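You operate a simulated robot arm through the tools that you are given. There is no shell and no other tool. Be economical: measure what you need, move in short steps, check, and stop when the job is done.

You run a simulated two-armed robot. Do the job below in one go: nothing can be reset, and whatever is moved stays where it is left.

JOB
Pick up the brown-banded bag with one hand, pass it to the other hand and put it on the shelf of the two-tier table. Open the dye locker door, take the yellow dye cup from the inside of the dye locker and put it on top of the white pipe tee and shut the door again. Take the white board and leave it on the top of the blue chest. Open the left packing drawer, put the yellow tape roll on the short island bench top away inside and shut the drawer again. Do these in any order. Set down upright: brown-banded bag, yellow dye cup.

The check looks at the end state, three seconds after you hand in, the way a careful person would. Anything else that was tipped, shoved, dropped, spilled or broken makes it a failure.

ROBOT AND FRAMES
Two 6-joint arms with fingered hands on one trunk, on a base that drives. Base frame: it is fixed to the floor where the robot stands at the start and does not move with it; the origin is under the middle of the robot, x ahead of it, y to its left, z up; the surface under the hand at the start is at about z = 80. Lengths are in cm, angles in degrees, forces in N, time in s.
The left shoulder is at the start at [5, 17, 96.7], the right one opposite. With the tool pointing down near the work surface each hand reaches from about 52 to 78 cm from the robot's upright axis, wherever it stands, measured 20 degrees to its own side. Places, roughly: brown-banded bag (11x8x13 cm) [80, 0, 80]; drawer pack [580, 300, 60]; dye locker door [-400, 660, 70]; left packing drawer [580, 300, 70]; shelf of the two-tier table [180, 160, 30]; top of the blue chest [110, 1000, 90]; white board (17x20x10 cm) [-250, 910, 50]; white pipe tee (11x8x5 cm) [-240, 920, 50]; yellow dye cup (8x8x10 cm) [-410, 680, 60]; yellow tape roll (7x7x4 cm) [-310, 30, 80]. Payload 3.5 kg a hand.
The TCP of each hand is the grasp point between the finger pads, 2.6 cm short of the fingertips. In the tool frame z runs along the fingers and y along their closing line. The gripper opens to 13.2 cm. The gripper's body begins 7.3 cm behind the TCP. The gripper is a hand of 3 fingers: y runs from the thumb to the fingers, the wrist lies at [0, 0, -23.4] in the tool frame, and closing takes about 1.5 s.
Orientation is that of the tool frame in the base frame, as [roll, pitch, yaw] about the fixed x, y, z axes, in that order (R = Rz(yaw) Ry(pitch) Rx(roll)). With the fingers straight down and closing along the base's y, the tool's x points along the base's -x, its y along +y and its z along -z.

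CONTROLS
- The arms move only by the tool play_rows. It takes "left_increments", "right_increments" or both (then of equal length, played together; a hand with none holds still); each is a list of rows, each an object (a shift or turn left out is 0, a gripper value left out holds the last) with "rot": the turn, a rotation vector about the tool's x, y, z in degrees, a list of three; "slide": the shift along the tool's x, y, z in cm, a list of three; "gripper": the gripper command, from -1 (shut) to 1 (fully open), values between in proportion. In form: [{"rot": [ax, ay, az], "slide": [tx, ty, tz], "gripper": gripper}, ...]. A call has 1 to 20 rows; each row is the pose to reach, as a shift and turn from the pose commanded when the call began, along the tool's axes at that moment. Each row takes 0.2 s and may step no farther than 5 cm and 8.6 degrees from the row before; otherwise, or with a gripper value out of range, the whole call is refused. Where a pose cannot be reached the arm comes as near as it can. A force on the tool above 40 N (or 10 N above the force at the start of the call, whichever is more), or a blocked arm, ends the call early, and 0.2 s more pass. The fingers move at their own pace (about 10.8 cm/s each) and stop on an object; they squeeze with about 26 N. The grip force told is the motor's: it shows also when the fingers shut on nothing. Time passes only in rows, and 0.2 s behind the last, so rows that repeat a pose let the fingers close. It gives the time, the measured TCP pose, the force on the tool (base axes), the opening and the grip force at its end, in the units of the frame above (readings bear some noise), with the torque about the TCP (base axes, N m) and any sound that the robot's microphone picked up.
- Cameras (640 x 400 px; columns grow to the right, rows downward): "scene" is now at [3.8, 2.41, 156.94]; the picture's right is [0.13, -0.99, 0.00], its down [-0.72, -0.09, -0.69] and it looks along [0.68, 0.09, -0.73] (base axes); focal length 274 px, centre (320, 200). "left" rides on the left gripper at [-6.2, 0.3, -9.2] in its tool frame; the picture's right is [-0.05, -1.00, 0.00], its down [0.83, -0.04, -0.56] and it looks along [0.55, -0.03, 0.83] (tool axes); focal length 230 px, centre (320, 200). "right" rides on the right gripper at [6.2, 0.3, -9.2] in its tool frame; the picture's right is [-0.05, 1.00, 0.00], its down [-0.83, -0.04, -0.56] and it looks along [-0.55, -0.03, 0.83] (tool axes); focal length 230 px, centre (320, 200).
- grab_frame(camera): a new picture of that camera. It takes no simulated time.
- move_column(by): slides the trunk up (or, below 0, down) by that many cm; the arms and the scene camera ride with it, the base frame stays. It gives what a move gives, with no picture.
- base_move(legs): drives the robot by 1 to 6 legs, each [ahead, left, turn to the left] in cm, cm and degrees, along the robot's own axes; the way and the turn of a leg run together, so that a leg with both is an arc; at most 150 cm and 180 degrees a leg. The arms and the cameras ride along, it lands a little off, and it stops where it bumps. It gives what a move gives.
- preshape(shape, hand): the hand has 3 fingers and takes this shape, open, in about a second: jaw (thumb against the fingers, like two jaws); tri (thumb and two fingers); tip (a fingertip pinch); poke (one finger out to press); point (the index stretched); flat (the hand flat); cup (the hand cupped); fist (a fist). The gripper value then closes the fingers along that shape, each until it touches; the sizes above hold for jaw. It gives what a move gives, with no picture.
- pan_tilt(pan, tilt): turns the head with the scene camera to pan (to the left, within 86 degrees either way) and tilt (down, from -29 to 69), counted from straight ahead of the robot. It gives what a move gives.
- pixel_to_xyz(camera, pixels): for up to 12 pixels [column, row] of the newest picture of that camera ("zoom" is the newest enlarged one), the place [x, y, z] in the base frame of the surface seen there, good to about 0.2 cm, but the place of the scene camera against the robot may be out by one fixed shift of up to 2.5 cm in any direction. It takes no simulated time.
- enlarge(camera, box): a new picture of the part [left, top, right, bottom] of that camera's present view, enlarged. It takes no simulated time.
- job_done(): hands the job in; it is judged then, once.

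Work in short steps. Measure before you move; look again where a grasp or a placing could have gone wrong, and mend it. You have 131 turns and 154 pictures in all, those below and enlarged ones among them. Open the grippers and draw the arms clear of the work before you hand the job in, unless the task says otherwise; then end with one line.

The tools are called after "Call:" as name(argument=value, ...) on one line, values as JSON. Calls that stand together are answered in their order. play_rows: Moves the arms, as the interface text tells. Its arguments: {"type":"object","properties":{"left_increments":{"type":"array","items":{"type":"object","properties":{"rot":{"type":"array","items":{"type":"number"}},"slide":{"type":"array","items":{"type":"number"}},"gripper":{"type":"number"}}}},"right_increments":{"type":"array","items":{"type":"object","properties":{"rot":{"type":"array","items":{"type":"number"}},"slide":{"type":"array","items":{"type":"number"}},"gripper":{"type":"number"}}}}},"required":[]} The other tools are called the same way: move_column (by) slides the trunk up or down; preshape (shape, hand) gives the hand a shape; base_move (legs) drives the base; pan_tilt (pan, tilt) turns the head that bears the scene camera; grab_frame (camera) takes a picture; pixel_to_xyz (camera, pixels) gives the place of the surface under pixels of a picture; enlarge (camera, box) takes an enlarged picture of a part of a camera's view; job_done () hands the job in.

At the start:

```text
time_s: 0.0
left_position: [52.29, 17.84, 106.62]
left_orientation: [180.0, 0.1, 180.0]
left_wrist_force: [0.8, 0.0, -0.3]
left_ft_torque: [0.0, -0.02, -0.03]
left_grip_width: 13.18
left_finger_force: 0.0
left_shape: jaw
right_position: [51.21, -22.06, 107.76]
right_orientation: [-179.9, 0.0, -180.0]
right_wrist_force: [-0.5, 0.8, -0.4]
right_ft_torque: [0.02, 0.02, 0.0]
right_grip_width: 13.2
right_finger_force: 0.2
right_shape: jaw
trunk travel left (down, up): [-58.2, 12.8]
robot x, y, heading: [0.29, -0.23, 0.1]
head pan, tilt: [7.4, 46.6]
```

scene: 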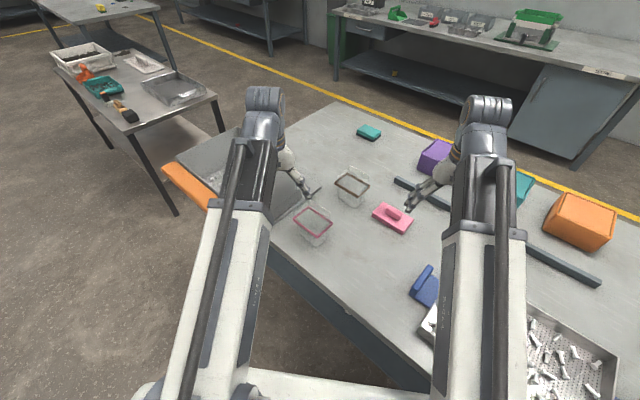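
right: 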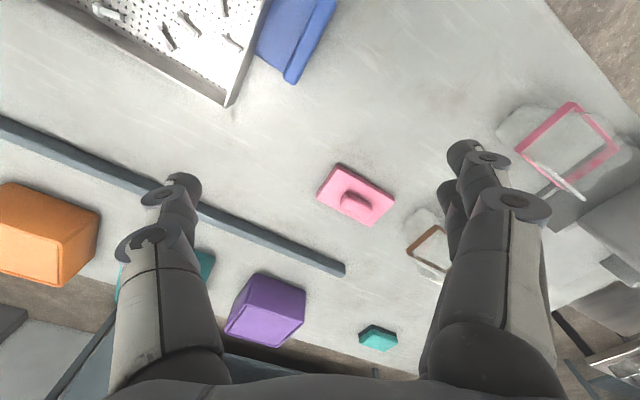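
left: 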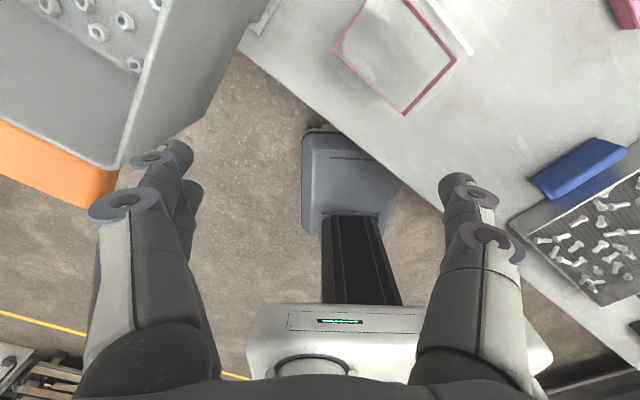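

The brown-banded bag seems to be the clear one at about (352,185), beside a pink-banded one at (312,222). I'll enlarge that part and measure.

Call:
enlarge(camera="scene", box=[270, 140, 430, 240])

Call:
pixel_to_xyz(camera="scene", pixels=[[352, 174], [337, 180], [353, 195], [367, 182], [352, 205], [330, 195], [312, 208], [313, 232], [392, 215], [180, 170], [400, 160]])

```text
4.00 times, centred on (350, 190) of scene
```

zoom: 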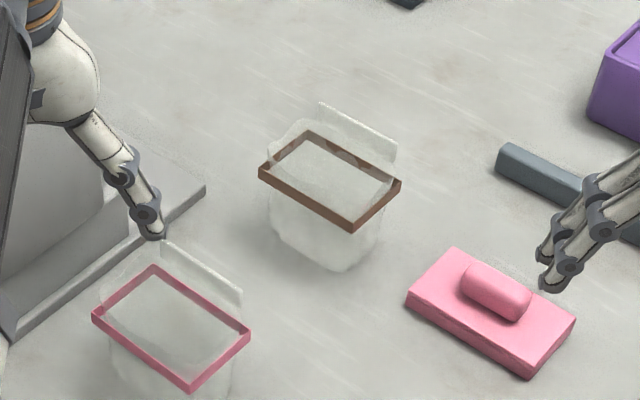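

```text
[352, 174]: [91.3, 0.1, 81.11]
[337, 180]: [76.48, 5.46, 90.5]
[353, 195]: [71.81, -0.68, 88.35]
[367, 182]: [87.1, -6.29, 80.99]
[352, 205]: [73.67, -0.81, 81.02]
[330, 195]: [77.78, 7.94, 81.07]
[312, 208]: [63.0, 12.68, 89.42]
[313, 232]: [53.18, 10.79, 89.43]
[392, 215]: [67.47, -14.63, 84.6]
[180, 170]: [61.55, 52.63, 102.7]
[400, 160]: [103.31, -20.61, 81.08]
```

The clear bag has a brown band near its top. I measure points along the band in the zoom.

Call:
pixel_to_xyz(camera="zoom", pixels=[[310, 136], [397, 184], [352, 224], [263, 175], [305, 199], [375, 206], [345, 154], [284, 154], [330, 110], [390, 145], [340, 260], [310, 205]])

Call:
pan_tilt(pan=45, tilt=35)

Call:
grab_frame(camera="scene")

```text
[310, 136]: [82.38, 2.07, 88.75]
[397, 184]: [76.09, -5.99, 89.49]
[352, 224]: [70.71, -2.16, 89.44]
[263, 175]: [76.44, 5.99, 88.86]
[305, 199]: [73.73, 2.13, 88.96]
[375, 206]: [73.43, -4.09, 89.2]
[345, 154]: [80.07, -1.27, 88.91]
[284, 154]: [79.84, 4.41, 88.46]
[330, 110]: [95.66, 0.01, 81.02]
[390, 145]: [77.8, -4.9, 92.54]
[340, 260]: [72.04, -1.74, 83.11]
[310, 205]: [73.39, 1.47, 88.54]
```

```text
time_s: 1.0
left_position: [52.29, 17.8, 106.59]
left_orientation: [-180.0, 0.0, 180.0]
left_wrist_force: [0.3, -0.2, 0.1]
left_ft_torque: [0.0, -0.05, 0.0]
left_grip_width: 13.2
left_finger_force: 0.1
left_shape: jaw
right_position: [51.32, -22.2, 107.85]
right_orientation: [-179.9, -0.1, 179.9]
right_wrist_force: [-0.6, -0.4, 0.4]
right_ft_torque: [0.03, 0.0, -0.04]
right_grip_width: 13.19
right_finger_force: 0.0
right_shape: jaw
trunk travel left (down, up): [-58.2, 12.8]
robot x, y, heading: [-0.22, 0.07, -0.1]
head pan, tilt: [45.0, 35.0]
```

```text
149 pictures are left
```

scene: 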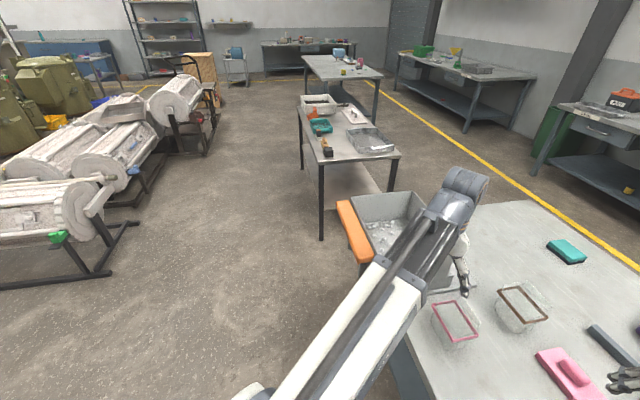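

To find the scene camera's fixed shift, I measure the pink block's corners in both the right camera and the old zoom.

Call:
grab_frame(camera="right")

Call:
pixel_to_xyz(camera="right", pixels=[[339, 166], [393, 200], [372, 224], [320, 196], [300, 320], [438, 229], [408, 248], [428, 265], [520, 148]])

Call:
pixel_to_xyz(camera="zoom", pixels=[[410, 292], [455, 250], [573, 322], [528, 364], [155, 268], [94, 316], [190, 388], [247, 335]])

```text
148 pictures are left
```

right: 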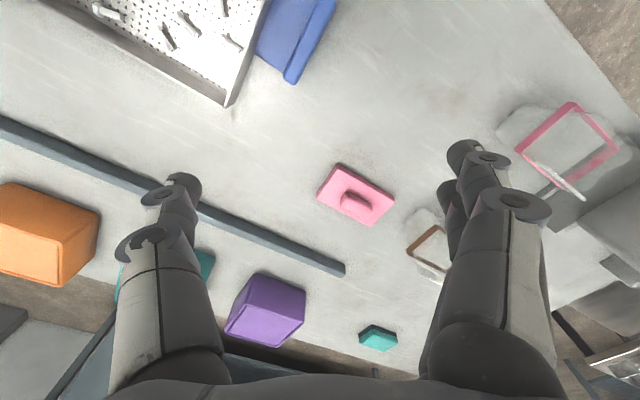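

```text
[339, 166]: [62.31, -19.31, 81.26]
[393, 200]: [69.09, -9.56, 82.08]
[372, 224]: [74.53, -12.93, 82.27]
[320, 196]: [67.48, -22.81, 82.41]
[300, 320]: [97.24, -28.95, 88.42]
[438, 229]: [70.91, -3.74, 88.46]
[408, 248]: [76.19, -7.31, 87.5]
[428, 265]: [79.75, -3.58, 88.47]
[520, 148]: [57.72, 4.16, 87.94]
```

```text
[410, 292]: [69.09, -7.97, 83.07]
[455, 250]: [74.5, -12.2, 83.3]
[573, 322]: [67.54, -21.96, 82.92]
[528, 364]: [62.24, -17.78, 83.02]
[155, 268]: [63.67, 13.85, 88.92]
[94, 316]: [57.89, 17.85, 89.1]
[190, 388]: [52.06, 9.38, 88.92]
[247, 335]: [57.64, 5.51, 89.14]
```

The scene camera reads about (0, +1.2, +0.8) too far, so the bag's centre is near (76.4, -1.2). Its long axis lies at about 56° and the band is at z≈88.3. I move the right hand above it, closing across the short side.

Call:
play_rows(right_increments=[{"slide": [-3.1, 2.6, 0.0], "rot": [0, 0, -7], "gripper": 1}, {"slide": [-6.2, 5.2, 0.0], "rot": [0, 0, -14]}, {"slide": [-9.3, 7.8, 0.0], "rot": [0, 0, -21]}, {"slide": [-12.4, 10.4, 0.0], "rot": [0, 0, -28]}, {"slide": [-15.5, 13, 0.0], "rot": [0, 0, -35]}, {"slide": [-18.6, 15.6, 0.0], "rot": [0, 0, -42]}, {"slide": [-21.8, 18.2, 1.0], "rot": [0, 0, -49]}, {"slide": [-25.1, 21, 2.0], "rot": [0, 0, -56]}, {"slide": [-25.1, 21, 2.0], "rot": [0, 0, -56]}])

Call:
grab_frame(camera="right")

```text
time_s: 3.0
left_position: [52.46, 17.99, 106.56]
left_orientation: [180.0, 0.0, 180.0]
left_wrist_force: [0.2, -0.4, -0.2]
left_ft_torque: [0.0, -0.02, -0.02]
left_grip_width: 13.19
left_finger_force: 0.1
left_shape: jaw
right_position: [70.81, -2.19, 103.9]
right_orientation: [-179.9, 0.0, -124.0]
right_wrist_force: [0.3, -0.3, -0.5]
right_ft_torque: [-0.03, 0.02, 0.01]
right_grip_width: 13.2
right_finger_force: 0.1
right_shape: jaw
right hand out of reach, approached as far as the arm can: row 7, 8, 9
trunk travel left (down, up): [-58.2, 12.8]
robot x, y, heading: [0.06, -0.18, -0.1]
head pan, tilt: [45.0, 35.0]
```

```text
147 pictures are left
```

right: 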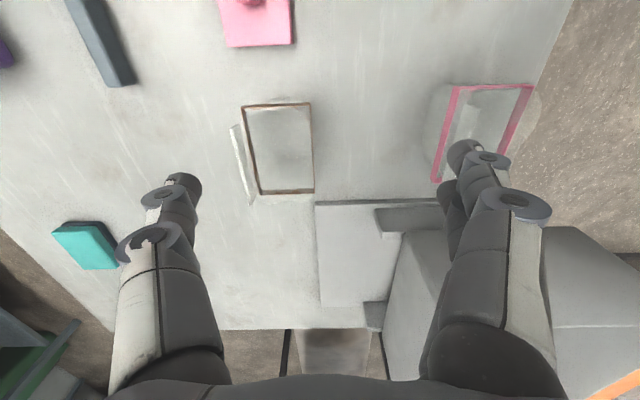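

The right arm falls about 6 cm short of the bag. I look down ahead to see whether the base has room to go forward.

Call:
pan_tilt(pan=0, tilt=69)

Call:
grab_frame(camera="scene")

Call:
grab_frame(camera="left")

```text
time_s: 4.2
left_position: [52.47, 17.84, 106.69]
left_orientation: [180.0, -0.1, 180.0]
left_wrist_force: [0.0, -0.3, 0.2]
left_ft_torque: [-0.01, 0.01, -0.01]
left_grip_width: 13.17
left_finger_force: 0.1
left_shape: jaw
right_position: [70.73, -2.21, 104.03]
right_orientation: [180.0, 0.0, -124.1]
right_wrist_force: [0.0, -0.3, 0.1]
right_ft_torque: [-0.01, -0.04, 0.01]
right_grip_width: 13.21
right_finger_force: 0.0
right_shape: jaw
trunk travel left (down, up): [-58.2, 12.8]
robot x, y, heading: [-0.05, 0.12, 0.1]
head pan, tilt: [0.0, 68.8]
```

```text
146 pictures are left
```

scene: 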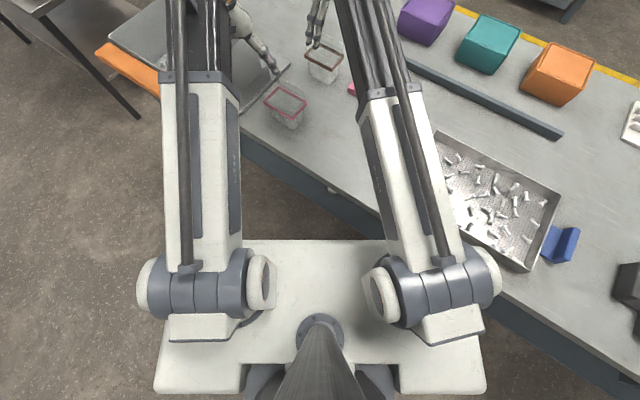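

```text
145 pictures are left
```

left: 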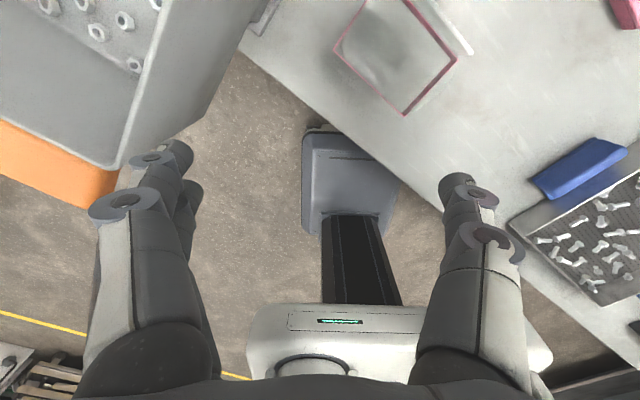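

The table edge runs forward-left, so I slide the base a little along it and raise the column for reach.

Call:
move_column(by=8)

Call:
base_move(legs=[[3, 4.5, 0]])

Call:
grab_frame(camera="right")

Call:
pixel_to_xyz(camera="right", pixels=[[240, 105], [312, 102], [314, 190], [260, 193], [277, 104], [313, 150], [287, 192], [249, 150]])

```text
time_s: 5.3
left_position: [52.36, 17.85, 114.63]
left_orientation: [-180.0, 0.0, 179.9]
left_wrist_force: [-0.1, 0.0, 0.1]
left_ft_torque: [-0.02, 0.02, 0.03]
left_grip_width: 13.21
left_finger_force: 0.1
left_shape: jaw
right_position: [70.62, -2.19, 111.88]
right_orientation: [-179.9, 0.1, -124.1]
right_wrist_force: [0.3, -0.2, -0.6]
right_ft_torque: [0.0, 0.0, 0.0]
right_grip_width: 13.19
right_finger_force: 0.1
right_shape: jaw
trunk travel left (down, up): [-66.2, 4.8]
robot x, y, heading: [0.13, 0.16, 0.1]
head pan, tilt: [0.0, 68.8]
```

```text
time_s: 6.3
left_position: [55.5, 22.37, 114.52]
left_orientation: [-180.0, 0.0, 179.8]
left_wrist_force: [0.5, 1.1, 0.7]
left_ft_torque: [-0.02, -0.01, -0.03]
left_grip_width: 13.18
left_finger_force: 0.1
left_shape: jaw
right_position: [73.75, 2.35, 111.89]
right_orientation: [-179.9, 0.0, -124.1]
right_wrist_force: [-0.3, -0.4, 0.0]
right_ft_torque: [-0.03, 0.03, -0.01]
right_grip_width: 13.2
right_finger_force: 0.0
right_shape: jaw
trunk travel left (down, up): [-66.2, 4.8]
robot x, y, heading: [2.87, 4.57, 0.1]
head pan, tilt: [0.0, 68.8]
```

```text
144 pictures are left
```

right: 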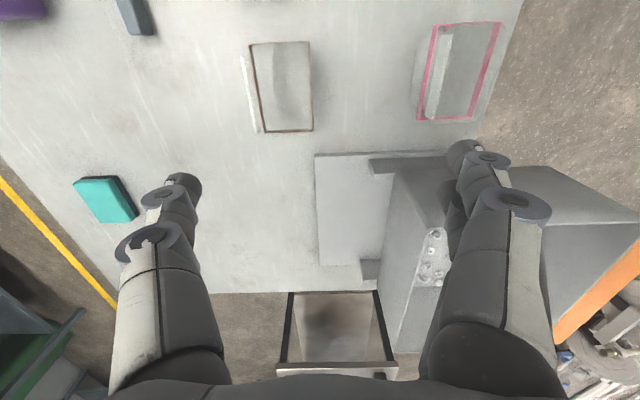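

```text
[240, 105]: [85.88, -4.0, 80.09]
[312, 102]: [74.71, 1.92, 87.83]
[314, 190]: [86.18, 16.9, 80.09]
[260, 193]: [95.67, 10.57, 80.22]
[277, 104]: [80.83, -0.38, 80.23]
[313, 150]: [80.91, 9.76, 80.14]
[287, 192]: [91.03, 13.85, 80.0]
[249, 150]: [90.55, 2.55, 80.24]
```

I re-measure the band corners at their new pixel positions.

Call:
pixel_to_xyz(camera="right", pixels=[[251, 45], [308, 42], [311, 128], [262, 131], [280, 43], [311, 85], [287, 130], [256, 90], [243, 90], [258, 130]])

```text
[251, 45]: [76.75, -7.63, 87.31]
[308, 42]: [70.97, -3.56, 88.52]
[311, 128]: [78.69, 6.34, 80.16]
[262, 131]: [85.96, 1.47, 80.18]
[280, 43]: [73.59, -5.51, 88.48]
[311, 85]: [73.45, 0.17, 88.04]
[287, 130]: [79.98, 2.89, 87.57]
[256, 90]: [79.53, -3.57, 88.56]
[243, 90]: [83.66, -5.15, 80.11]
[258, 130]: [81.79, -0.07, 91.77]
```

The band's centre is (76.6, -1.4), with the long axis at about 56°. I shift over it and come partway down.

Call:
play_rows(right_increments=[{"slide": [0.8, -2.3, 0.0]}, {"slide": [1.52, -4.46, 2.0]}, {"slide": [1.52, -4.46, 6.0]}, {"slide": [1.52, -4.46, 10.0]}, {"slide": [1.52, -4.46, 14.0]}, {"slide": [1.52, -4.46, 16.0]}, {"slide": [1.52, -4.46, 16.0]}])

Call:
grab_frame(camera="right")

Call:
grab_frame(camera="scene")

```text
time_s: 7.9
left_position: [55.53, 22.43, 114.62]
left_orientation: [-180.0, -0.1, 179.9]
left_wrist_force: [0.8, -0.7, -0.4]
left_ft_torque: [0.0, 0.0, 0.01]
left_grip_width: 13.18
left_finger_force: 0.0
left_shape: jaw
right_position: [76.3, -1.38, 95.79]
right_orientation: [-179.8, 0.1, -124.1]
right_wrist_force: [0.6, -0.9, 0.3]
right_ft_torque: [-0.05, 0.02, -0.04]
right_grip_width: 13.18
right_finger_force: 0.0
right_shape: jaw
right hand out of reach, approached as far as the arm can: row 1, 2, 3
trunk travel left (down, up): [-66.2, 4.8]
robot x, y, heading: [2.9, 4.76, -0.1]
head pan, tilt: [0.0, 68.8]
```

```text
143 pictures are left
```

right: 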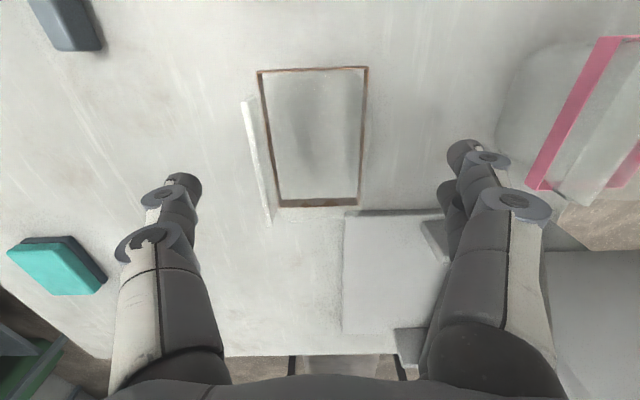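

```text
142 pictures are left
```

scene: 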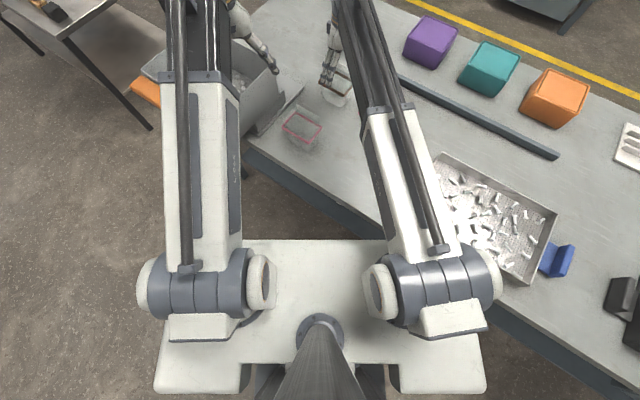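

The bag sits between the fingers. I go down 7 cm and close.

Call:
play_rows(right_increments=[{"slide": [0, 0, 2.5]}, {"slide": [0, 0, 5]}, {"slide": [0, 0, 7]}, {"slide": [0, 0, 7], "gripper": -1}, {"slide": [0, 0, 7]}, {"slide": [0, 0, 7]}, {"slide": [0, 0, 7]}, {"slide": [0, 0, 7]}, {"slide": [0, 0, 7]}, {"slide": [0, 0, 7]}])

Call:
grab_frame(camera="right")

```text
time_s: 10.1
left_position: [55.5, 22.44, 114.72]
left_orientation: [-180.0, 0.0, 179.9]
left_wrist_force: [-0.9, -0.4, 0.3]
left_ft_torque: [0.0, 0.01, 0.03]
left_grip_width: 13.19
left_finger_force: 0.1
left_shape: jaw
right_position: [76.49, -1.31, 89.21]
right_orientation: [-179.8, 0.2, -124.1]
right_wrist_force: [-0.8, 0.5, 0.7]
right_ft_torque: [0.02, 0.03, -0.02]
right_grip_width: 6.65
right_finger_force: 26.0
right_shape: jaw
trunk travel left (down, up): [-66.2, 4.8]
robot x, y, heading: [3.06, 4.59, -0.3]
head pan, tilt: [0.0, 68.8]
```

```text
141 pictures are left
```

right: 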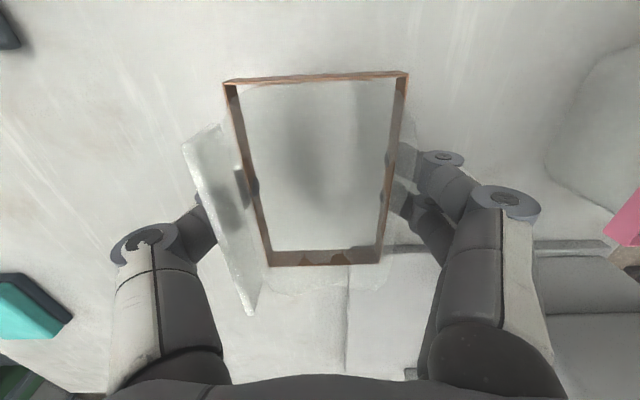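

The grip holds at 6.65 cm. I lift, draw back and turn the bag so that its end faces the left hand.

Call:
play_rows(right_increments=[{"slide": [0, 0, -2]}, {"slide": [0, 0, -5.5]}, {"slide": [0, 0, -9]}, {"slide": [0.4, 0.7, -9.7], "rot": [0, 0, 7.6]}, {"slide": [0.8, 1.4, -10.4], "rot": [0, 0, 15.2]}, {"slide": [1.1, 2.2, -11.1], "rot": [0, 0, 22.8]}, {"slide": [1.5, 2.9, -11.8], "rot": [0, 0, 30.4]}, {"slide": [1.9, 3.6, -12.5], "rot": [0, 0, 38]}, {"slide": [2.3, 4.4, -13.2], "rot": [0, 0, 45.6]}, {"slide": [2.7, 5.1, -13.9], "rot": [0, 0, 53.2]}, {"slide": [3.1, 5.9, -14.6], "rot": [0, 0, 60.8]}, {"slide": [3.4, 6.6, -15.3], "rot": [0, 0, 68.4]}, {"slide": [3.8, 7.3, -16], "rot": [0, 0, 76]}, {"slide": [4.2, 8.1, -16.7], "rot": [0, 0, 83.6]}, {"slide": [4.6, 8.8, -17.4], "rot": [0, 0, 91.2]}, {"slide": [5, 9.5, -18.1], "rot": [0, 0, 98.8]}, {"slide": [5.35, 10.26, -18.8], "rot": [0, 0, 106]}, {"slide": [5.35, 10.26, -18.8], "rot": [0, 0, 106]}])

Call:
pan_tilt(pan=0, tilt=45)

Call:
grab_frame(camera="scene")

```text
time_s: 13.9
left_position: [55.42, 22.4, 114.67]
left_orientation: [-180.0, 0.1, 179.9]
left_wrist_force: [0.8, 0.4, -0.5]
left_ft_torque: [0.01, 0.0, 0.03]
left_grip_width: 13.19
left_finger_force: 0.1
left_shape: jaw
right_position: [65.05, -0.21, 107.96]
right_orientation: [179.9, 0.0, 129.7]
right_wrist_force: [0.0, 0.5, -1.7]
right_ft_torque: [0.02, 0.01, 0.0]
right_grip_width: 6.66
right_finger_force: 26.0
right_shape: jaw
trunk travel left (down, up): [-66.2, 4.8]
robot x, y, heading: [3.29, 4.28, -0.1]
head pan, tilt: [0.0, 68.8]
```

```text
time_s: 14.8
left_position: [55.47, 22.54, 114.61]
left_orientation: [180.0, 0.0, 179.8]
left_wrist_force: [-0.5, -0.2, -0.3]
left_ft_torque: [0.03, -0.02, 0.0]
left_grip_width: 13.19
left_finger_force: 0.1
left_shape: jaw
right_position: [65.02, -0.18, 107.99]
right_orientation: [179.9, 0.0, 129.9]
right_wrist_force: [0.0, -0.1, -0.6]
right_ft_torque: [0.02, 0.0, 0.03]
right_grip_width: 6.63
right_finger_force: 26.4
right_shape: jaw
trunk travel left (down, up): [-66.2, 4.8]
robot x, y, heading: [3.21, 4.7, -0.2]
head pan, tilt: [0.0, 45.0]
```

```text
140 pictures are left
```

scene: 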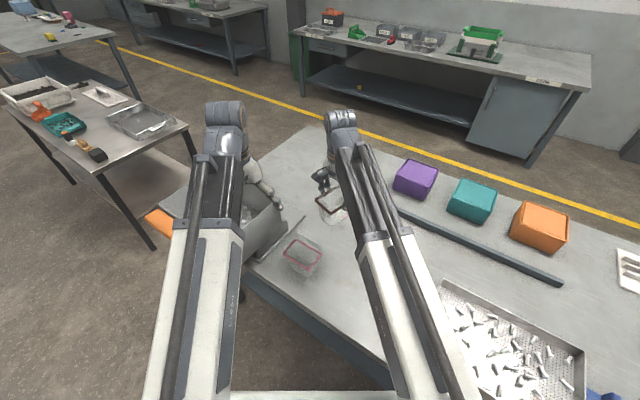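

The bag hangs level from the right hand, with its long axis at about -50°. I turn the left hand to the same yaw first, in place.

Call:
play_rows(left_increments=[{"rot": [0, 0, 8.4], "gripper": 1}, {"rot": [0, 0, 16.8]}, {"rot": [0, 0, 25.2]}, {"rot": [0, 0, 33.6]}, {"rot": [0, 0, 42]}, {"rot": [0, 0, 50]}, {"rot": [0, 0, 50]}])

Call:
play_rows(left_increments=[{"rot": [0, -8, 0]}, {"rot": [0, -16, 0]}, {"rot": [0, -24, 0]}, {"rot": [0, -32, 0]}, {"rot": [0, -40, 0]}, {"rot": [0, -47.5, 0]}, {"rot": [0, -55, 0]}, {"rot": [0, -62.5, 0]}, {"rot": [0, -70, 0]}, {"rot": [0, -70, 0]}])

Call:
grab_frame(camera="left")

```text
time_s: 16.4
left_position: [55.42, 22.42, 114.65]
left_orientation: [180.0, 0.0, 129.9]
left_wrist_force: [0.1, -0.3, -0.2]
left_ft_torque: [0.02, 0.01, -0.01]
left_grip_width: 13.21
left_finger_force: 0.0
left_shape: jaw
right_position: [65.15, -0.08, 107.89]
right_orientation: [179.9, 0.1, 130.0]
right_wrist_force: [0.4, 1.5, -0.9]
right_ft_torque: [0.01, -0.04, 0.03]
right_grip_width: 6.67
right_finger_force: 26.3
right_shape: jaw
trunk travel left (down, up): [-66.2, 4.8]
robot x, y, heading: [2.8, 4.86, 0.2]
head pan, tilt: [0.0, 45.0]
```

```text
time_s: 18.6
left_position: [59.26, 24.61, 115.11]
left_orientation: [-179.9, 70.1, 129.9]
left_wrist_force: [0.4, 0.9, 0.3]
left_ft_torque: [0.02, -0.01, 0.0]
left_grip_width: 13.19
left_finger_force: 0.0
left_shape: jaw
left hand out of reach, approached as far as the arm can: row 6, 7, 8, 9, 10
right_position: [65.14, -0.12, 107.96]
right_orientation: [179.9, 0.0, 130.0]
right_wrist_force: [0.0, -0.3, -0.7]
right_ft_torque: [0.01, -0.02, 0.01]
right_grip_width: 6.63
right_finger_force: 25.8
right_shape: jaw
trunk travel left (down, up): [-66.2, 4.8]
robot x, y, heading: [3.13, 4.5, -0.0]
head pan, tilt: [0.0, 45.0]
```

```text
139 pictures are left
```

left: 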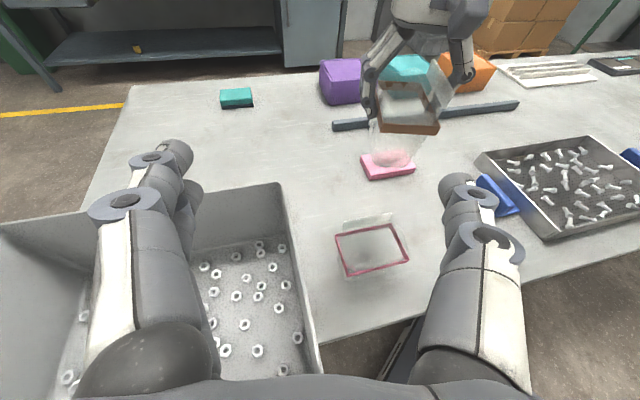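

The left wrist is too folded for this direction, since it needs at least 42 cm from the shoulder. I turn both the bag and the left hand 25° further, so the left comes in more from the side.

Call:
play_rows(left_increments=[{"rot": [5.9, 0, 2.1], "slide": [0.6, -0.7, 1.5]}, {"rot": [11.75, 0, 4.25], "slide": [1.2, -1.5, 3]}, {"rot": [17.6, 0, 6.4], "slide": [1.8, -2.2, 4.5]}, {"rot": [23.5, 0, 8.55], "slide": [2.5, -3, 6]}, {"rot": [23.5, 0, 8.55], "slide": [2.5, -3, 6]}], right_increments=[{"rot": [0, 0, 6.25]}, {"rot": [0, 0, 12.5]}, {"rot": [0, 0, 18.75]}, {"rot": [0, 0, 25]}, {"rot": [0, 0, 25]}])

Call:
grab_frame(camera="left")

```text
time_s: 19.8
left_position: [59.71, 18.69, 110.51]
left_orientation: [-180.0, 70.0, 104.9]
left_wrist_force: [0.8, -0.4, -0.3]
left_ft_torque: [0.02, 0.0, -0.01]
left_grip_width: 13.21
left_finger_force: 0.1
left_shape: jaw
right_position: [65.09, -0.02, 107.97]
right_orientation: [179.9, 0.0, 104.9]
right_wrist_force: [0.9, 1.1, -0.1]
right_ft_torque: [-0.01, -0.03, 0.0]
right_grip_width: 6.65
right_finger_force: 25.9
right_shape: jaw
trunk travel left (down, up): [-66.2, 4.8]
robot x, y, heading: [2.96, 4.31, 0.0]
head pan, tilt: [0.0, 45.0]
```

```text
138 pictures are left
```

left: 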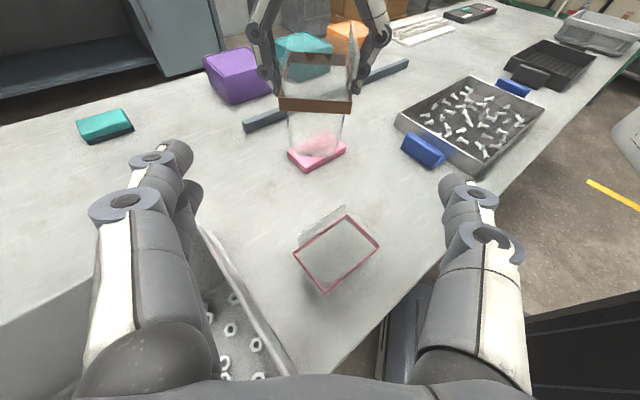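

The fingers now line up with the bag, at column about 315. I move to just short of it and look.

Call:
play_rows(left_increments=[{"slide": [0.7, 0.15, 2.8]}, {"slide": [1.4, 0.3, 5.7]}, {"slide": [2.0, 0.4, 8.5]}, {"slide": [2.0, 0.4, 8.5]}])

Call:
grab_frame(camera="left")

Call:
enlarge(camera="scene", box=[200, 120, 400, 245])

```text
time_s: 20.8
left_position: [61.75, 11.68, 105.83]
left_orientation: [179.9, 70.0, 104.9]
left_wrist_force: [0.3, 0.1, 0.0]
left_ft_torque: [0.0, -0.01, -0.01]
left_grip_width: 13.18
left_finger_force: 0.1
left_shape: jaw
right_position: [65.14, 0.02, 107.93]
right_orientation: [180.0, 0.0, 104.8]
right_wrist_force: [-0.9, -0.4, -0.8]
right_ft_torque: [0.01, -0.05, -0.02]
right_grip_width: 6.67
right_finger_force: 25.9
right_shape: jaw
trunk travel left (down, up): [-66.2, 4.8]
robot x, y, heading: [2.9, 4.84, -0.0]
head pan, tilt: [0.0, 45.0]
```

```text
137 pictures are left
```

left: 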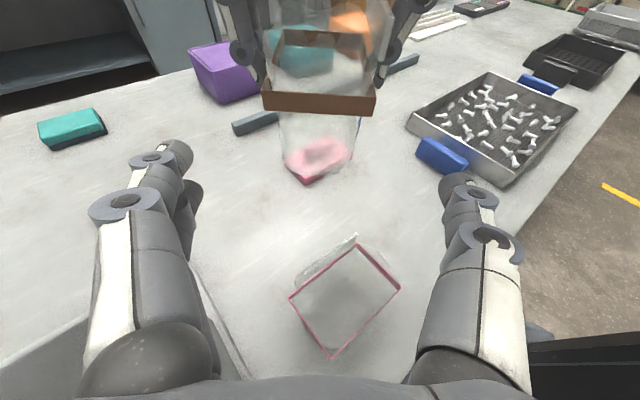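

```text
3.20 times, centred on (300, 182) of scene
```

zoom: 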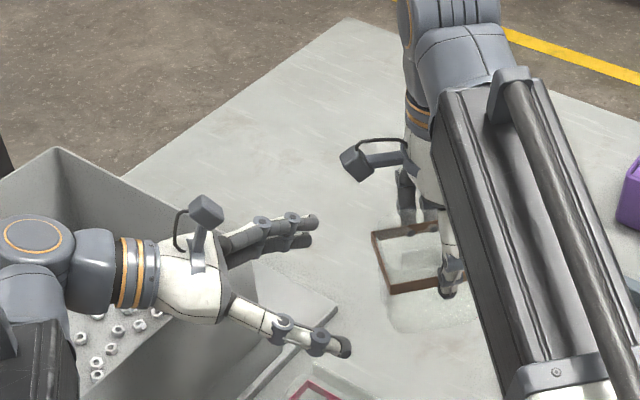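

It is aligned and clear of the right hand's camera. I slide in and close the left hand on the lower part of the bag.

Call:
play_rows(left_increments=[{"slide": [0.2, 0.1, 2.5]}, {"slide": [0.3, 0.1, 5]}, {"slide": [0.4, 0.2, 7.5]}, {"slide": [0.46, 0.2, 10.2]}, {"slide": [0.46, 0.2, 10.2]}])

Call:
enlarge(camera="scene", box=[200, 120, 400, 245])

Call:
grab_frame(camera="left")

```text
time_s: 22.0
left_position: [64.57, 2.53, 101.9]
left_orientation: [-180.0, 70.0, 105.0]
left_wrist_force: [0.4, -0.6, -0.8]
left_ft_torque: [-0.03, 0.0, 0.02]
left_grip_width: 13.21
left_finger_force: 0.0
left_shape: jaw
right_position: [65.09, 0.01, 107.92]
right_orientation: [179.9, 0.1, 105.0]
right_wrist_force: [-0.3, -0.4, -0.1]
right_ft_torque: [0.04, 0.02, 0.02]
right_grip_width: 6.68
right_finger_force: 25.8
right_shape: jaw
trunk travel left (down, up): [-66.2, 4.8]
robot x, y, heading: [3.06, 4.44, -0.1]
head pan, tilt: [0.0, 45.0]
```

```text
3.20 times, centred on (300, 182) of scene
```

zoom: 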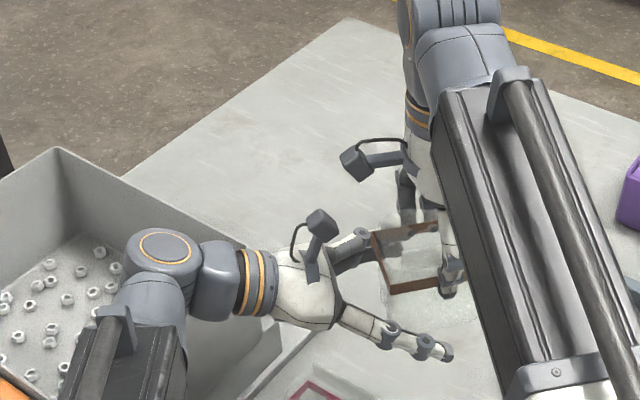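

```text
134 pictures are left
```

left: 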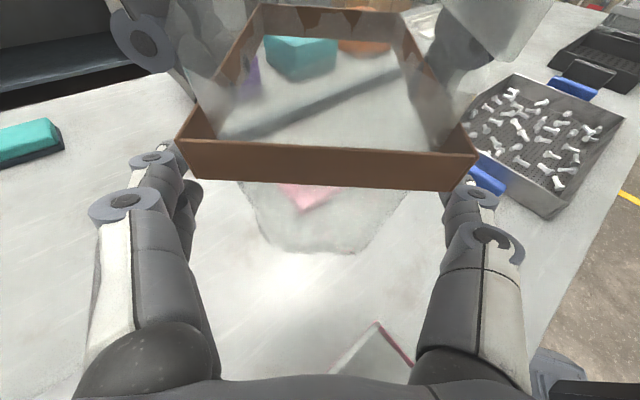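

The left fingers straddle the bag's lower half, so I close the left hand.

Call:
play_rows(left_increments=[{"gripper": -1}, {}, {}, {}, {}, {}, {}, {}])

Call:
grab_frame(camera="left")

```text
time_s: 23.8
left_position: [64.5, 2.53, 102.0]
left_orientation: [180.0, 70.0, 104.9]
left_wrist_force: [-0.1, -0.1, -1.1]
left_ft_torque: [0.02, -0.01, 0.02]
left_grip_width: 6.27
left_finger_force: 26.0
left_shape: jaw
right_position: [65.1, -0.19, 107.86]
right_orientation: [179.9, 0.0, 104.9]
right_wrist_force: [-0.3, 0.4, 0.0]
right_ft_torque: [0.02, 0.02, 0.01]
right_grip_width: 6.62
right_finger_force: 25.5
right_shape: jaw
trunk travel left (down, up): [-66.2, 4.8]
robot x, y, heading: [3.28, 4.59, -0.2]
head pan, tilt: [0.0, 45.0]
```

```text
133 pictures are left
```

left: 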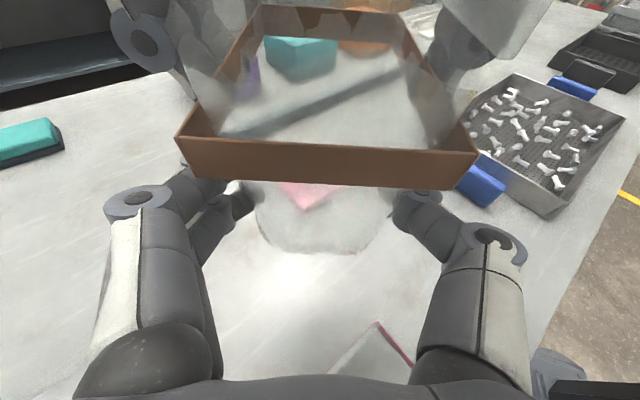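

Both hands hold it. I open the right hand and lift it away.

Call:
play_rows(right_increments=[{"gripper": 1}, {}, {}, {}, {"slide": [0, 0, -2]}, {"slide": [0, 0, -5]}, {"slide": [0, 0, -8]}, {"slide": [-2, -1, -10]}, {"slide": [-5, -3, -11]}, {"slide": [-9, -4, -11]}, {"slide": [-13, -5, -11]}, {"slide": [-17, -6, -11]}])

Call:
grab_frame(camera="left")

Call:
pan_tilt(pan=60, tilt=40)

Call:
grab_frame(camera="scene")

```text
time_s: 26.4
left_position: [64.48, 2.48, 101.88]
left_orientation: [-180.0, 70.1, 105.0]
left_wrist_force: [-0.4, -0.1, 0.4]
left_ft_torque: [0.0, 0.02, 0.03]
left_grip_width: 6.28
left_finger_force: 26.2
left_shape: jaw
right_position: [63.78, -18.13, 118.79]
right_orientation: [179.9, -0.1, 104.9]
right_wrist_force: [0.7, 0.3, 0.0]
right_ft_torque: [-0.01, -0.02, 0.0]
right_grip_width: 13.18
right_finger_force: 0.0
right_shape: jaw
trunk travel left (down, up): [-66.2, 4.8]
robot x, y, heading: [3.27, 5.04, -0.2]
head pan, tilt: [0.0, 45.0]
```

```text
132 pictures are left
```

left: 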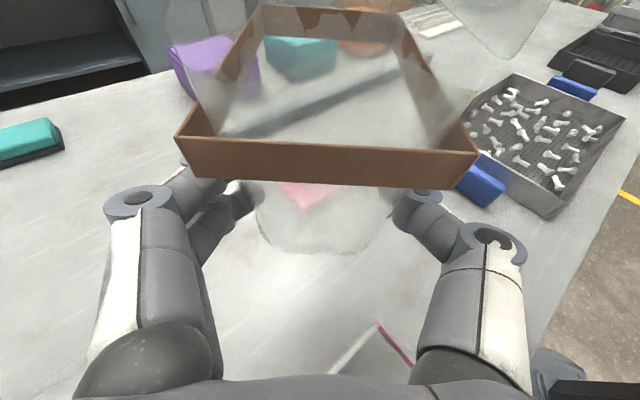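

```text
time_s: 27.7
left_position: [64.51, 2.5, 101.94]
left_orientation: [179.9, 70.1, 104.9]
left_wrist_force: [0.1, 0.4, -0.2]
left_ft_torque: [0.01, 0.0, -0.02]
left_grip_width: 6.29
left_finger_force: 26.1
left_shape: jaw
right_position: [63.76, -18.08, 118.7]
right_orientation: [-180.0, 0.0, 104.9]
right_wrist_force: [-0.4, -0.3, 0.3]
right_ft_torque: [0.01, -0.01, 0.0]
right_grip_width: 13.16
right_finger_force: 0.2
right_shape: jaw
trunk travel left (down, up): [-66.2, 4.8]
robot x, y, heading: [3.48, 4.8, -0.2]
head pan, tilt: [60.0, 40.0]
```

```text
131 pictures are left
```

scene: 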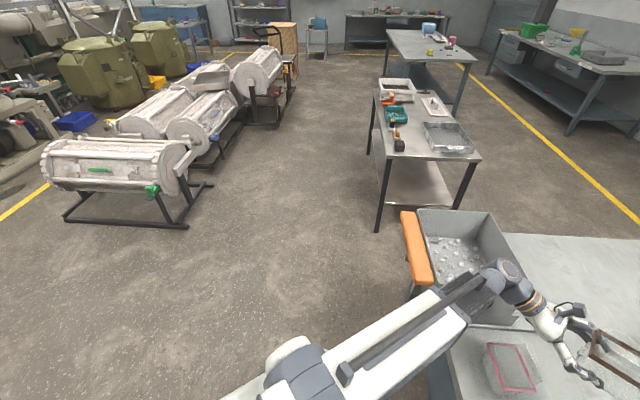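

The handover is done and the left hand holds the bag firmly. Now I measure the two-tier table and its shelf.

Call:
enlarge(camera="scene", box=[340, 60, 500, 240])

Call:
pixel_to_xyz(camera="scene", pixels=[[388, 157], [478, 159], [375, 95], [450, 92], [378, 230], [455, 208], [400, 190], [430, 185], [385, 180], [368, 155], [410, 268], [405, 212]])

```text
2.22 times, centred on (420, 150) of scene
```

zoom: 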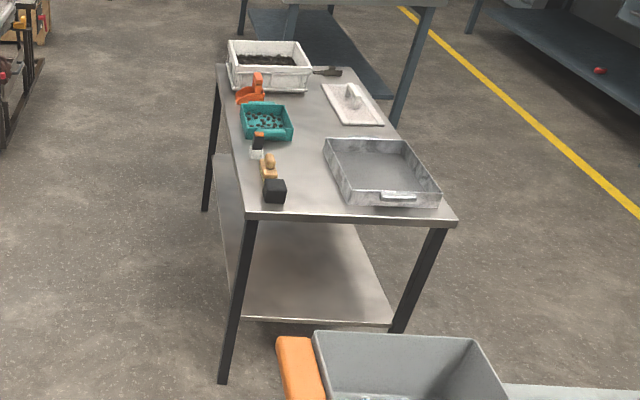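

```text
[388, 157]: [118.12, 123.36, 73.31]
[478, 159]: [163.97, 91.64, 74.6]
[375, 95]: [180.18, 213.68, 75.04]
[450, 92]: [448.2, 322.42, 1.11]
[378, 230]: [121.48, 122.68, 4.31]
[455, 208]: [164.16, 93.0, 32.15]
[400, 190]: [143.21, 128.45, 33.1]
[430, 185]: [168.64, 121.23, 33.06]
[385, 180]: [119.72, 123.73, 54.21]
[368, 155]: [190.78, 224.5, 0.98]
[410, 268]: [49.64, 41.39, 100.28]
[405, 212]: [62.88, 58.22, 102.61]
```

The shelf is at z≈32.3 and the tabletop at z≈73.8, with the table's long axis at about 55°. I measure the roller machines nearby so as to plan the drive.

Call:
pixel_to_xyz(camera="scene", pixels=[[205, 185], [185, 227], [155, 190], [240, 135], [255, 122], [285, 110], [292, 75], [65, 222], [300, 60], [425, 65], [350, 140], [380, 75]])

Call:
pixel_to_xyz(camera="zoom", pixels=[[242, 316], [390, 322], [216, 160], [250, 260], [330, 240], [245, 214], [216, 68]])

Call:
pan_tilt(pan=86, tilt=30)

Call:
grab_frame(camera="scene")

```text
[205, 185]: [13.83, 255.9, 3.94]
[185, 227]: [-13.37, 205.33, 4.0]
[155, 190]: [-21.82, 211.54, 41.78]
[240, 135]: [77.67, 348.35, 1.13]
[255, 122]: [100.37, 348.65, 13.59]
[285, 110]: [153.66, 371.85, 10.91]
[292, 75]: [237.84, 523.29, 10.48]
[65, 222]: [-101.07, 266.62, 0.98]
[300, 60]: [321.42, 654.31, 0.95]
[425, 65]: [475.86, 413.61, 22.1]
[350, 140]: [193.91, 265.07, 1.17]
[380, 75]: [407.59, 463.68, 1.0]
```

```text
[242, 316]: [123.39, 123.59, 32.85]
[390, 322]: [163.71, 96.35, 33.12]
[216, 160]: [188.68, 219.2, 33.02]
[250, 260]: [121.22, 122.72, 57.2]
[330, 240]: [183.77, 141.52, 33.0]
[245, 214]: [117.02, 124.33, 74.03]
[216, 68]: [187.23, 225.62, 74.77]
```

```text
time_s: 28.6
left_position: [64.43, 2.66, 102.02]
left_orientation: [179.8, 70.0, 105.0]
left_wrist_force: [0.1, -0.1, 0.0]
left_ft_torque: [0.02, 0.04, 0.01]
left_grip_width: 6.27
left_finger_force: 26.2
left_shape: jaw
right_position: [63.75, -18.09, 118.68]
right_orientation: [179.8, 0.0, 105.0]
right_wrist_force: [-0.3, -0.6, 0.2]
right_ft_torque: [0.0, 0.0, -0.01]
right_grip_width: 13.2
right_finger_force: 0.0
right_shape: jaw
trunk travel left (down, up): [-66.2, 4.8]
robot x, y, heading: [3.38, 4.6, -0.1]
head pan, tilt: [85.9, 30.0]
```

```text
129 pictures are left
```

scene: 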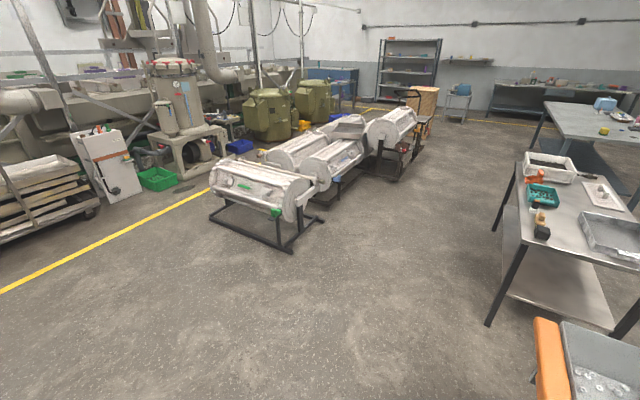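

The route is clear. I back off from the bench, then go left and round to the two-tier table's aisle side.

Call:
base_move(legs=[[-60, 0, 0], [0, 100, 0], [90, 50, 0], [0, 0, -34]])

Call:
pan_tilt(pan=0, tilt=40)

Call:
grab_frame(camera="scene")

```text
time_s: 43.3
left_position: [82.65, 119.42, 101.95]
left_orientation: [-179.9, 70.0, 72.2]
left_wrist_force: [-0.5, -0.8, -1.7]
left_ft_torque: [0.02, 0.01, 0.0]
left_grip_width: 6.24
left_finger_force: 25.8
left_shape: jaw
right_position: [70.99, 102.41, 118.73]
right_orientation: [179.9, 0.2, 72.2]
right_wrist_force: [1.0, -0.6, -0.7]
right_ft_torque: [0.01, 0.01, -0.01]
right_grip_width: 13.19
right_finger_force: 0.1
right_shape: jaw
trunk travel left (down, up): [-66.2, 4.8]
robot x, y, heading: [31.62, 153.86, -33.1]
head pan, tilt: [85.9, 30.0]
```

```text
time_s: 44.9
left_position: [82.77, 119.4, 101.91]
left_orientation: [180.0, 70.0, 72.2]
left_wrist_force: [-0.6, -0.2, 0.1]
left_ft_torque: [-0.01, 0.02, 0.0]
left_grip_width: 6.24
left_finger_force: 26.3
left_shape: jaw
right_position: [71.03, 102.42, 118.8]
right_orientation: [179.8, 0.0, 72.2]
right_wrist_force: [-0.3, 0.2, 0.0]
right_ft_torque: [0.05, 0.0, 0.0]
right_grip_width: 13.21
right_finger_force: 0.1
right_shape: jaw
trunk travel left (down, up): [-66.2, 4.8]
robot x, y, heading: [32.09, 154.49, -32.6]
head pan, tilt: [0.0, 40.0]
```

```text
128 pictures are left
```

scene: 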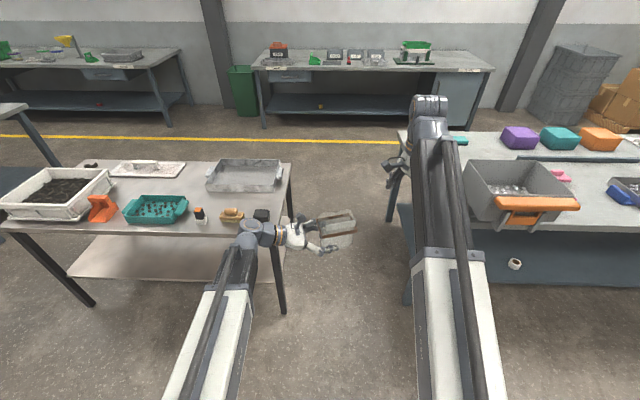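

The table's aisle side is ahead on the left. I swing the left hand to point straight ahead, keeping the bag level and high.

Call:
play_rows(left_increments=[{"rot": [-7.05, 0, -2.56], "slide": [0.55, 1.3, -1.5]}, {"rot": [-14.1, 0, -5.12], "slide": [1.1, 2.6, -3.05]}, {"rot": [-21.15, 0, -7.68], "slide": [1.66, 3.97, -4.6]}, {"rot": [-28.2, 0, -10.24], "slide": [2.2, 5.3, -6.1]}, {"rot": [-35.25, 0, -12.8], "slide": [2.77, 6.6, -7.6]}, {"rot": [-42.3, 0, -15.36], "slide": [3.3, 7.95, -9.15]}, {"rot": [-49.35, 0, -17.92], "slide": [3.9, 9.3, -10.7]}, {"rot": [-56.4, 0, -20.48], "slide": [4.4, 10.6, -12.2]}, {"rot": [-63.45, 0, -23.04], "slide": [5.0, 11.9, -13.7]}, {"rot": [-70.5, 0, -25.6], "slide": [5.54, 13.25, -15.25]}, {"rot": [-70.5, 0, -25.6], "slide": [5.54, 13.25, -15.25]}])

Call:
grab_frame(camera="scene")

Call:
grab_frame(camera="left")

```text
time_s: 47.3
left_position: [100.42, 130.85, 101.84]
left_orientation: [179.8, 70.1, 146.9]
left_wrist_force: [0.3, -0.2, 0.9]
left_ft_torque: [0.03, 0.02, -0.02]
left_grip_width: 6.25
left_finger_force: 26.1
left_shape: jaw
left hand out of reach, approached as far as the arm can: row 10
right_position: [71.02, 102.34, 118.78]
right_orientation: [179.9, 0.0, 72.2]
right_wrist_force: [-0.9, -0.5, 0.2]
right_ft_torque: [0.0, -0.01, -0.01]
right_grip_width: 13.18
right_finger_force: 0.1
right_shape: jaw
trunk travel left (down, up): [-66.2, 4.8]
robot x, y, heading: [32.46, 154.37, -32.7]
head pan, tilt: [0.0, 40.0]
```

```text
127 pictures are left
```

scene: 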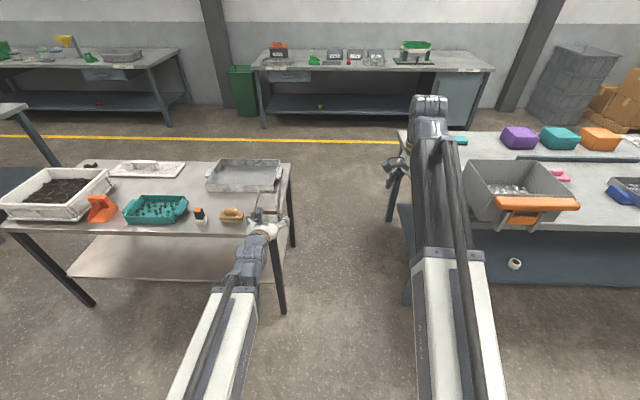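

```text
126 pictures are left
```

left: 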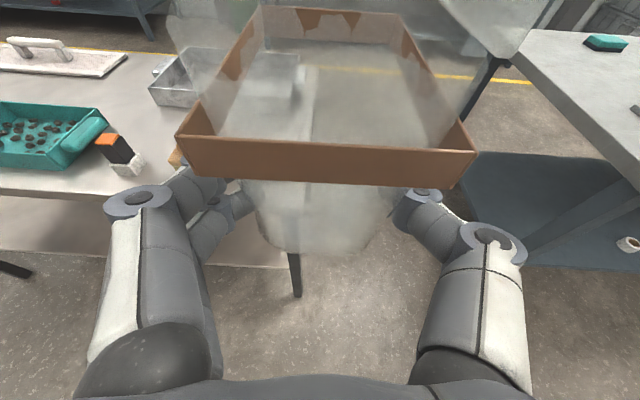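

The bag is level with the hand pointing ahead, about 19 cm short of the edge. I slide the base left along the table and lower the column.

Call:
base_move(legs=[[0, 36, -1]])

Call:
move_column(by=-61.5)

Call:
pan_tilt(pan=10, tilt=35)

Call:
grab_frame(camera="scene")

Call:
grab_frame(camera="left")

```text
time_s: 49.6
left_position: [119.91, 159.25, 101.85]
left_orientation: [-179.9, 69.9, 145.2]
left_wrist_force: [0.1, -0.5, 0.2]
left_ft_torque: [0.02, 0.03, 0.04]
left_grip_width: 6.24
left_finger_force: 26.4
left_shape: jaw
right_position: [89.65, 131.76, 118.72]
right_orientation: [179.8, 0.1, 70.3]
right_wrist_force: [-0.4, -0.1, 0.6]
right_ft_torque: [0.04, 0.03, 0.0]
right_grip_width: 13.18
right_finger_force: 0.2
right_shape: jaw
trunk travel left (down, up): [-66.2, 4.8]
robot x, y, heading: [52.26, 184.91, -34.6]
head pan, tilt: [0.0, 40.0]
```

```text
refused: -61.5 is not a number from -40 to 40
```

```text
time_s: 50.3
left_position: [119.89, 159.27, 101.89]
left_orientation: [179.8, 70.0, 145.3]
left_wrist_force: [0.3, -1.1, -0.1]
left_ft_torque: [0.02, 0.03, 0.02]
left_grip_width: 6.26
left_finger_force: 26.0
left_shape: jaw
right_position: [89.61, 131.69, 118.71]
right_orientation: [179.9, 0.0, 70.4]
right_wrist_force: [-0.7, -0.2, -0.5]
right_ft_torque: [0.0, 0.01, -0.01]
right_grip_width: 13.18
right_finger_force: 0.0
right_shape: jaw
trunk travel left (down, up): [-66.2, 4.8]
robot x, y, heading: [52.72, 184.77, -34.6]
head pan, tilt: [10.0, 35.0]
```

```text
125 pictures are left
```

scene: 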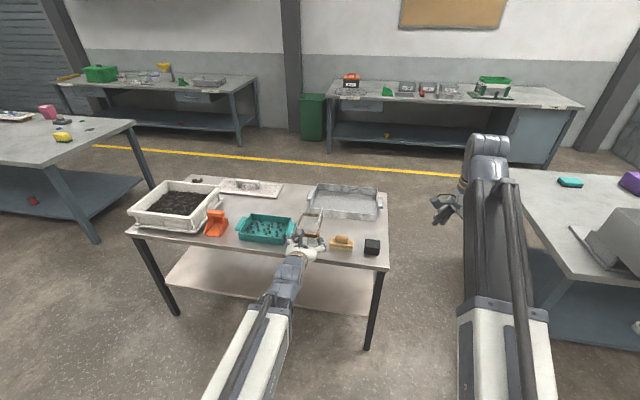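

```text
124 pictures are left
```

left: 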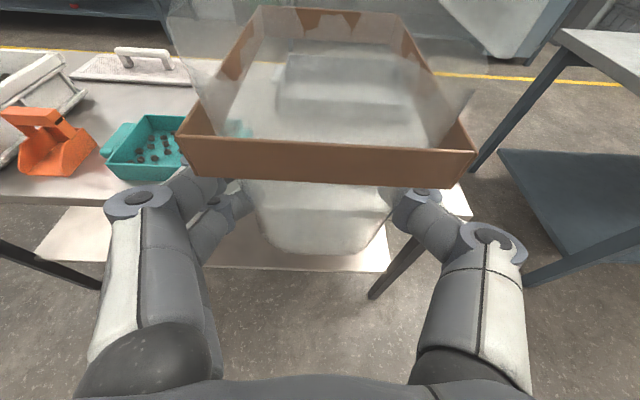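

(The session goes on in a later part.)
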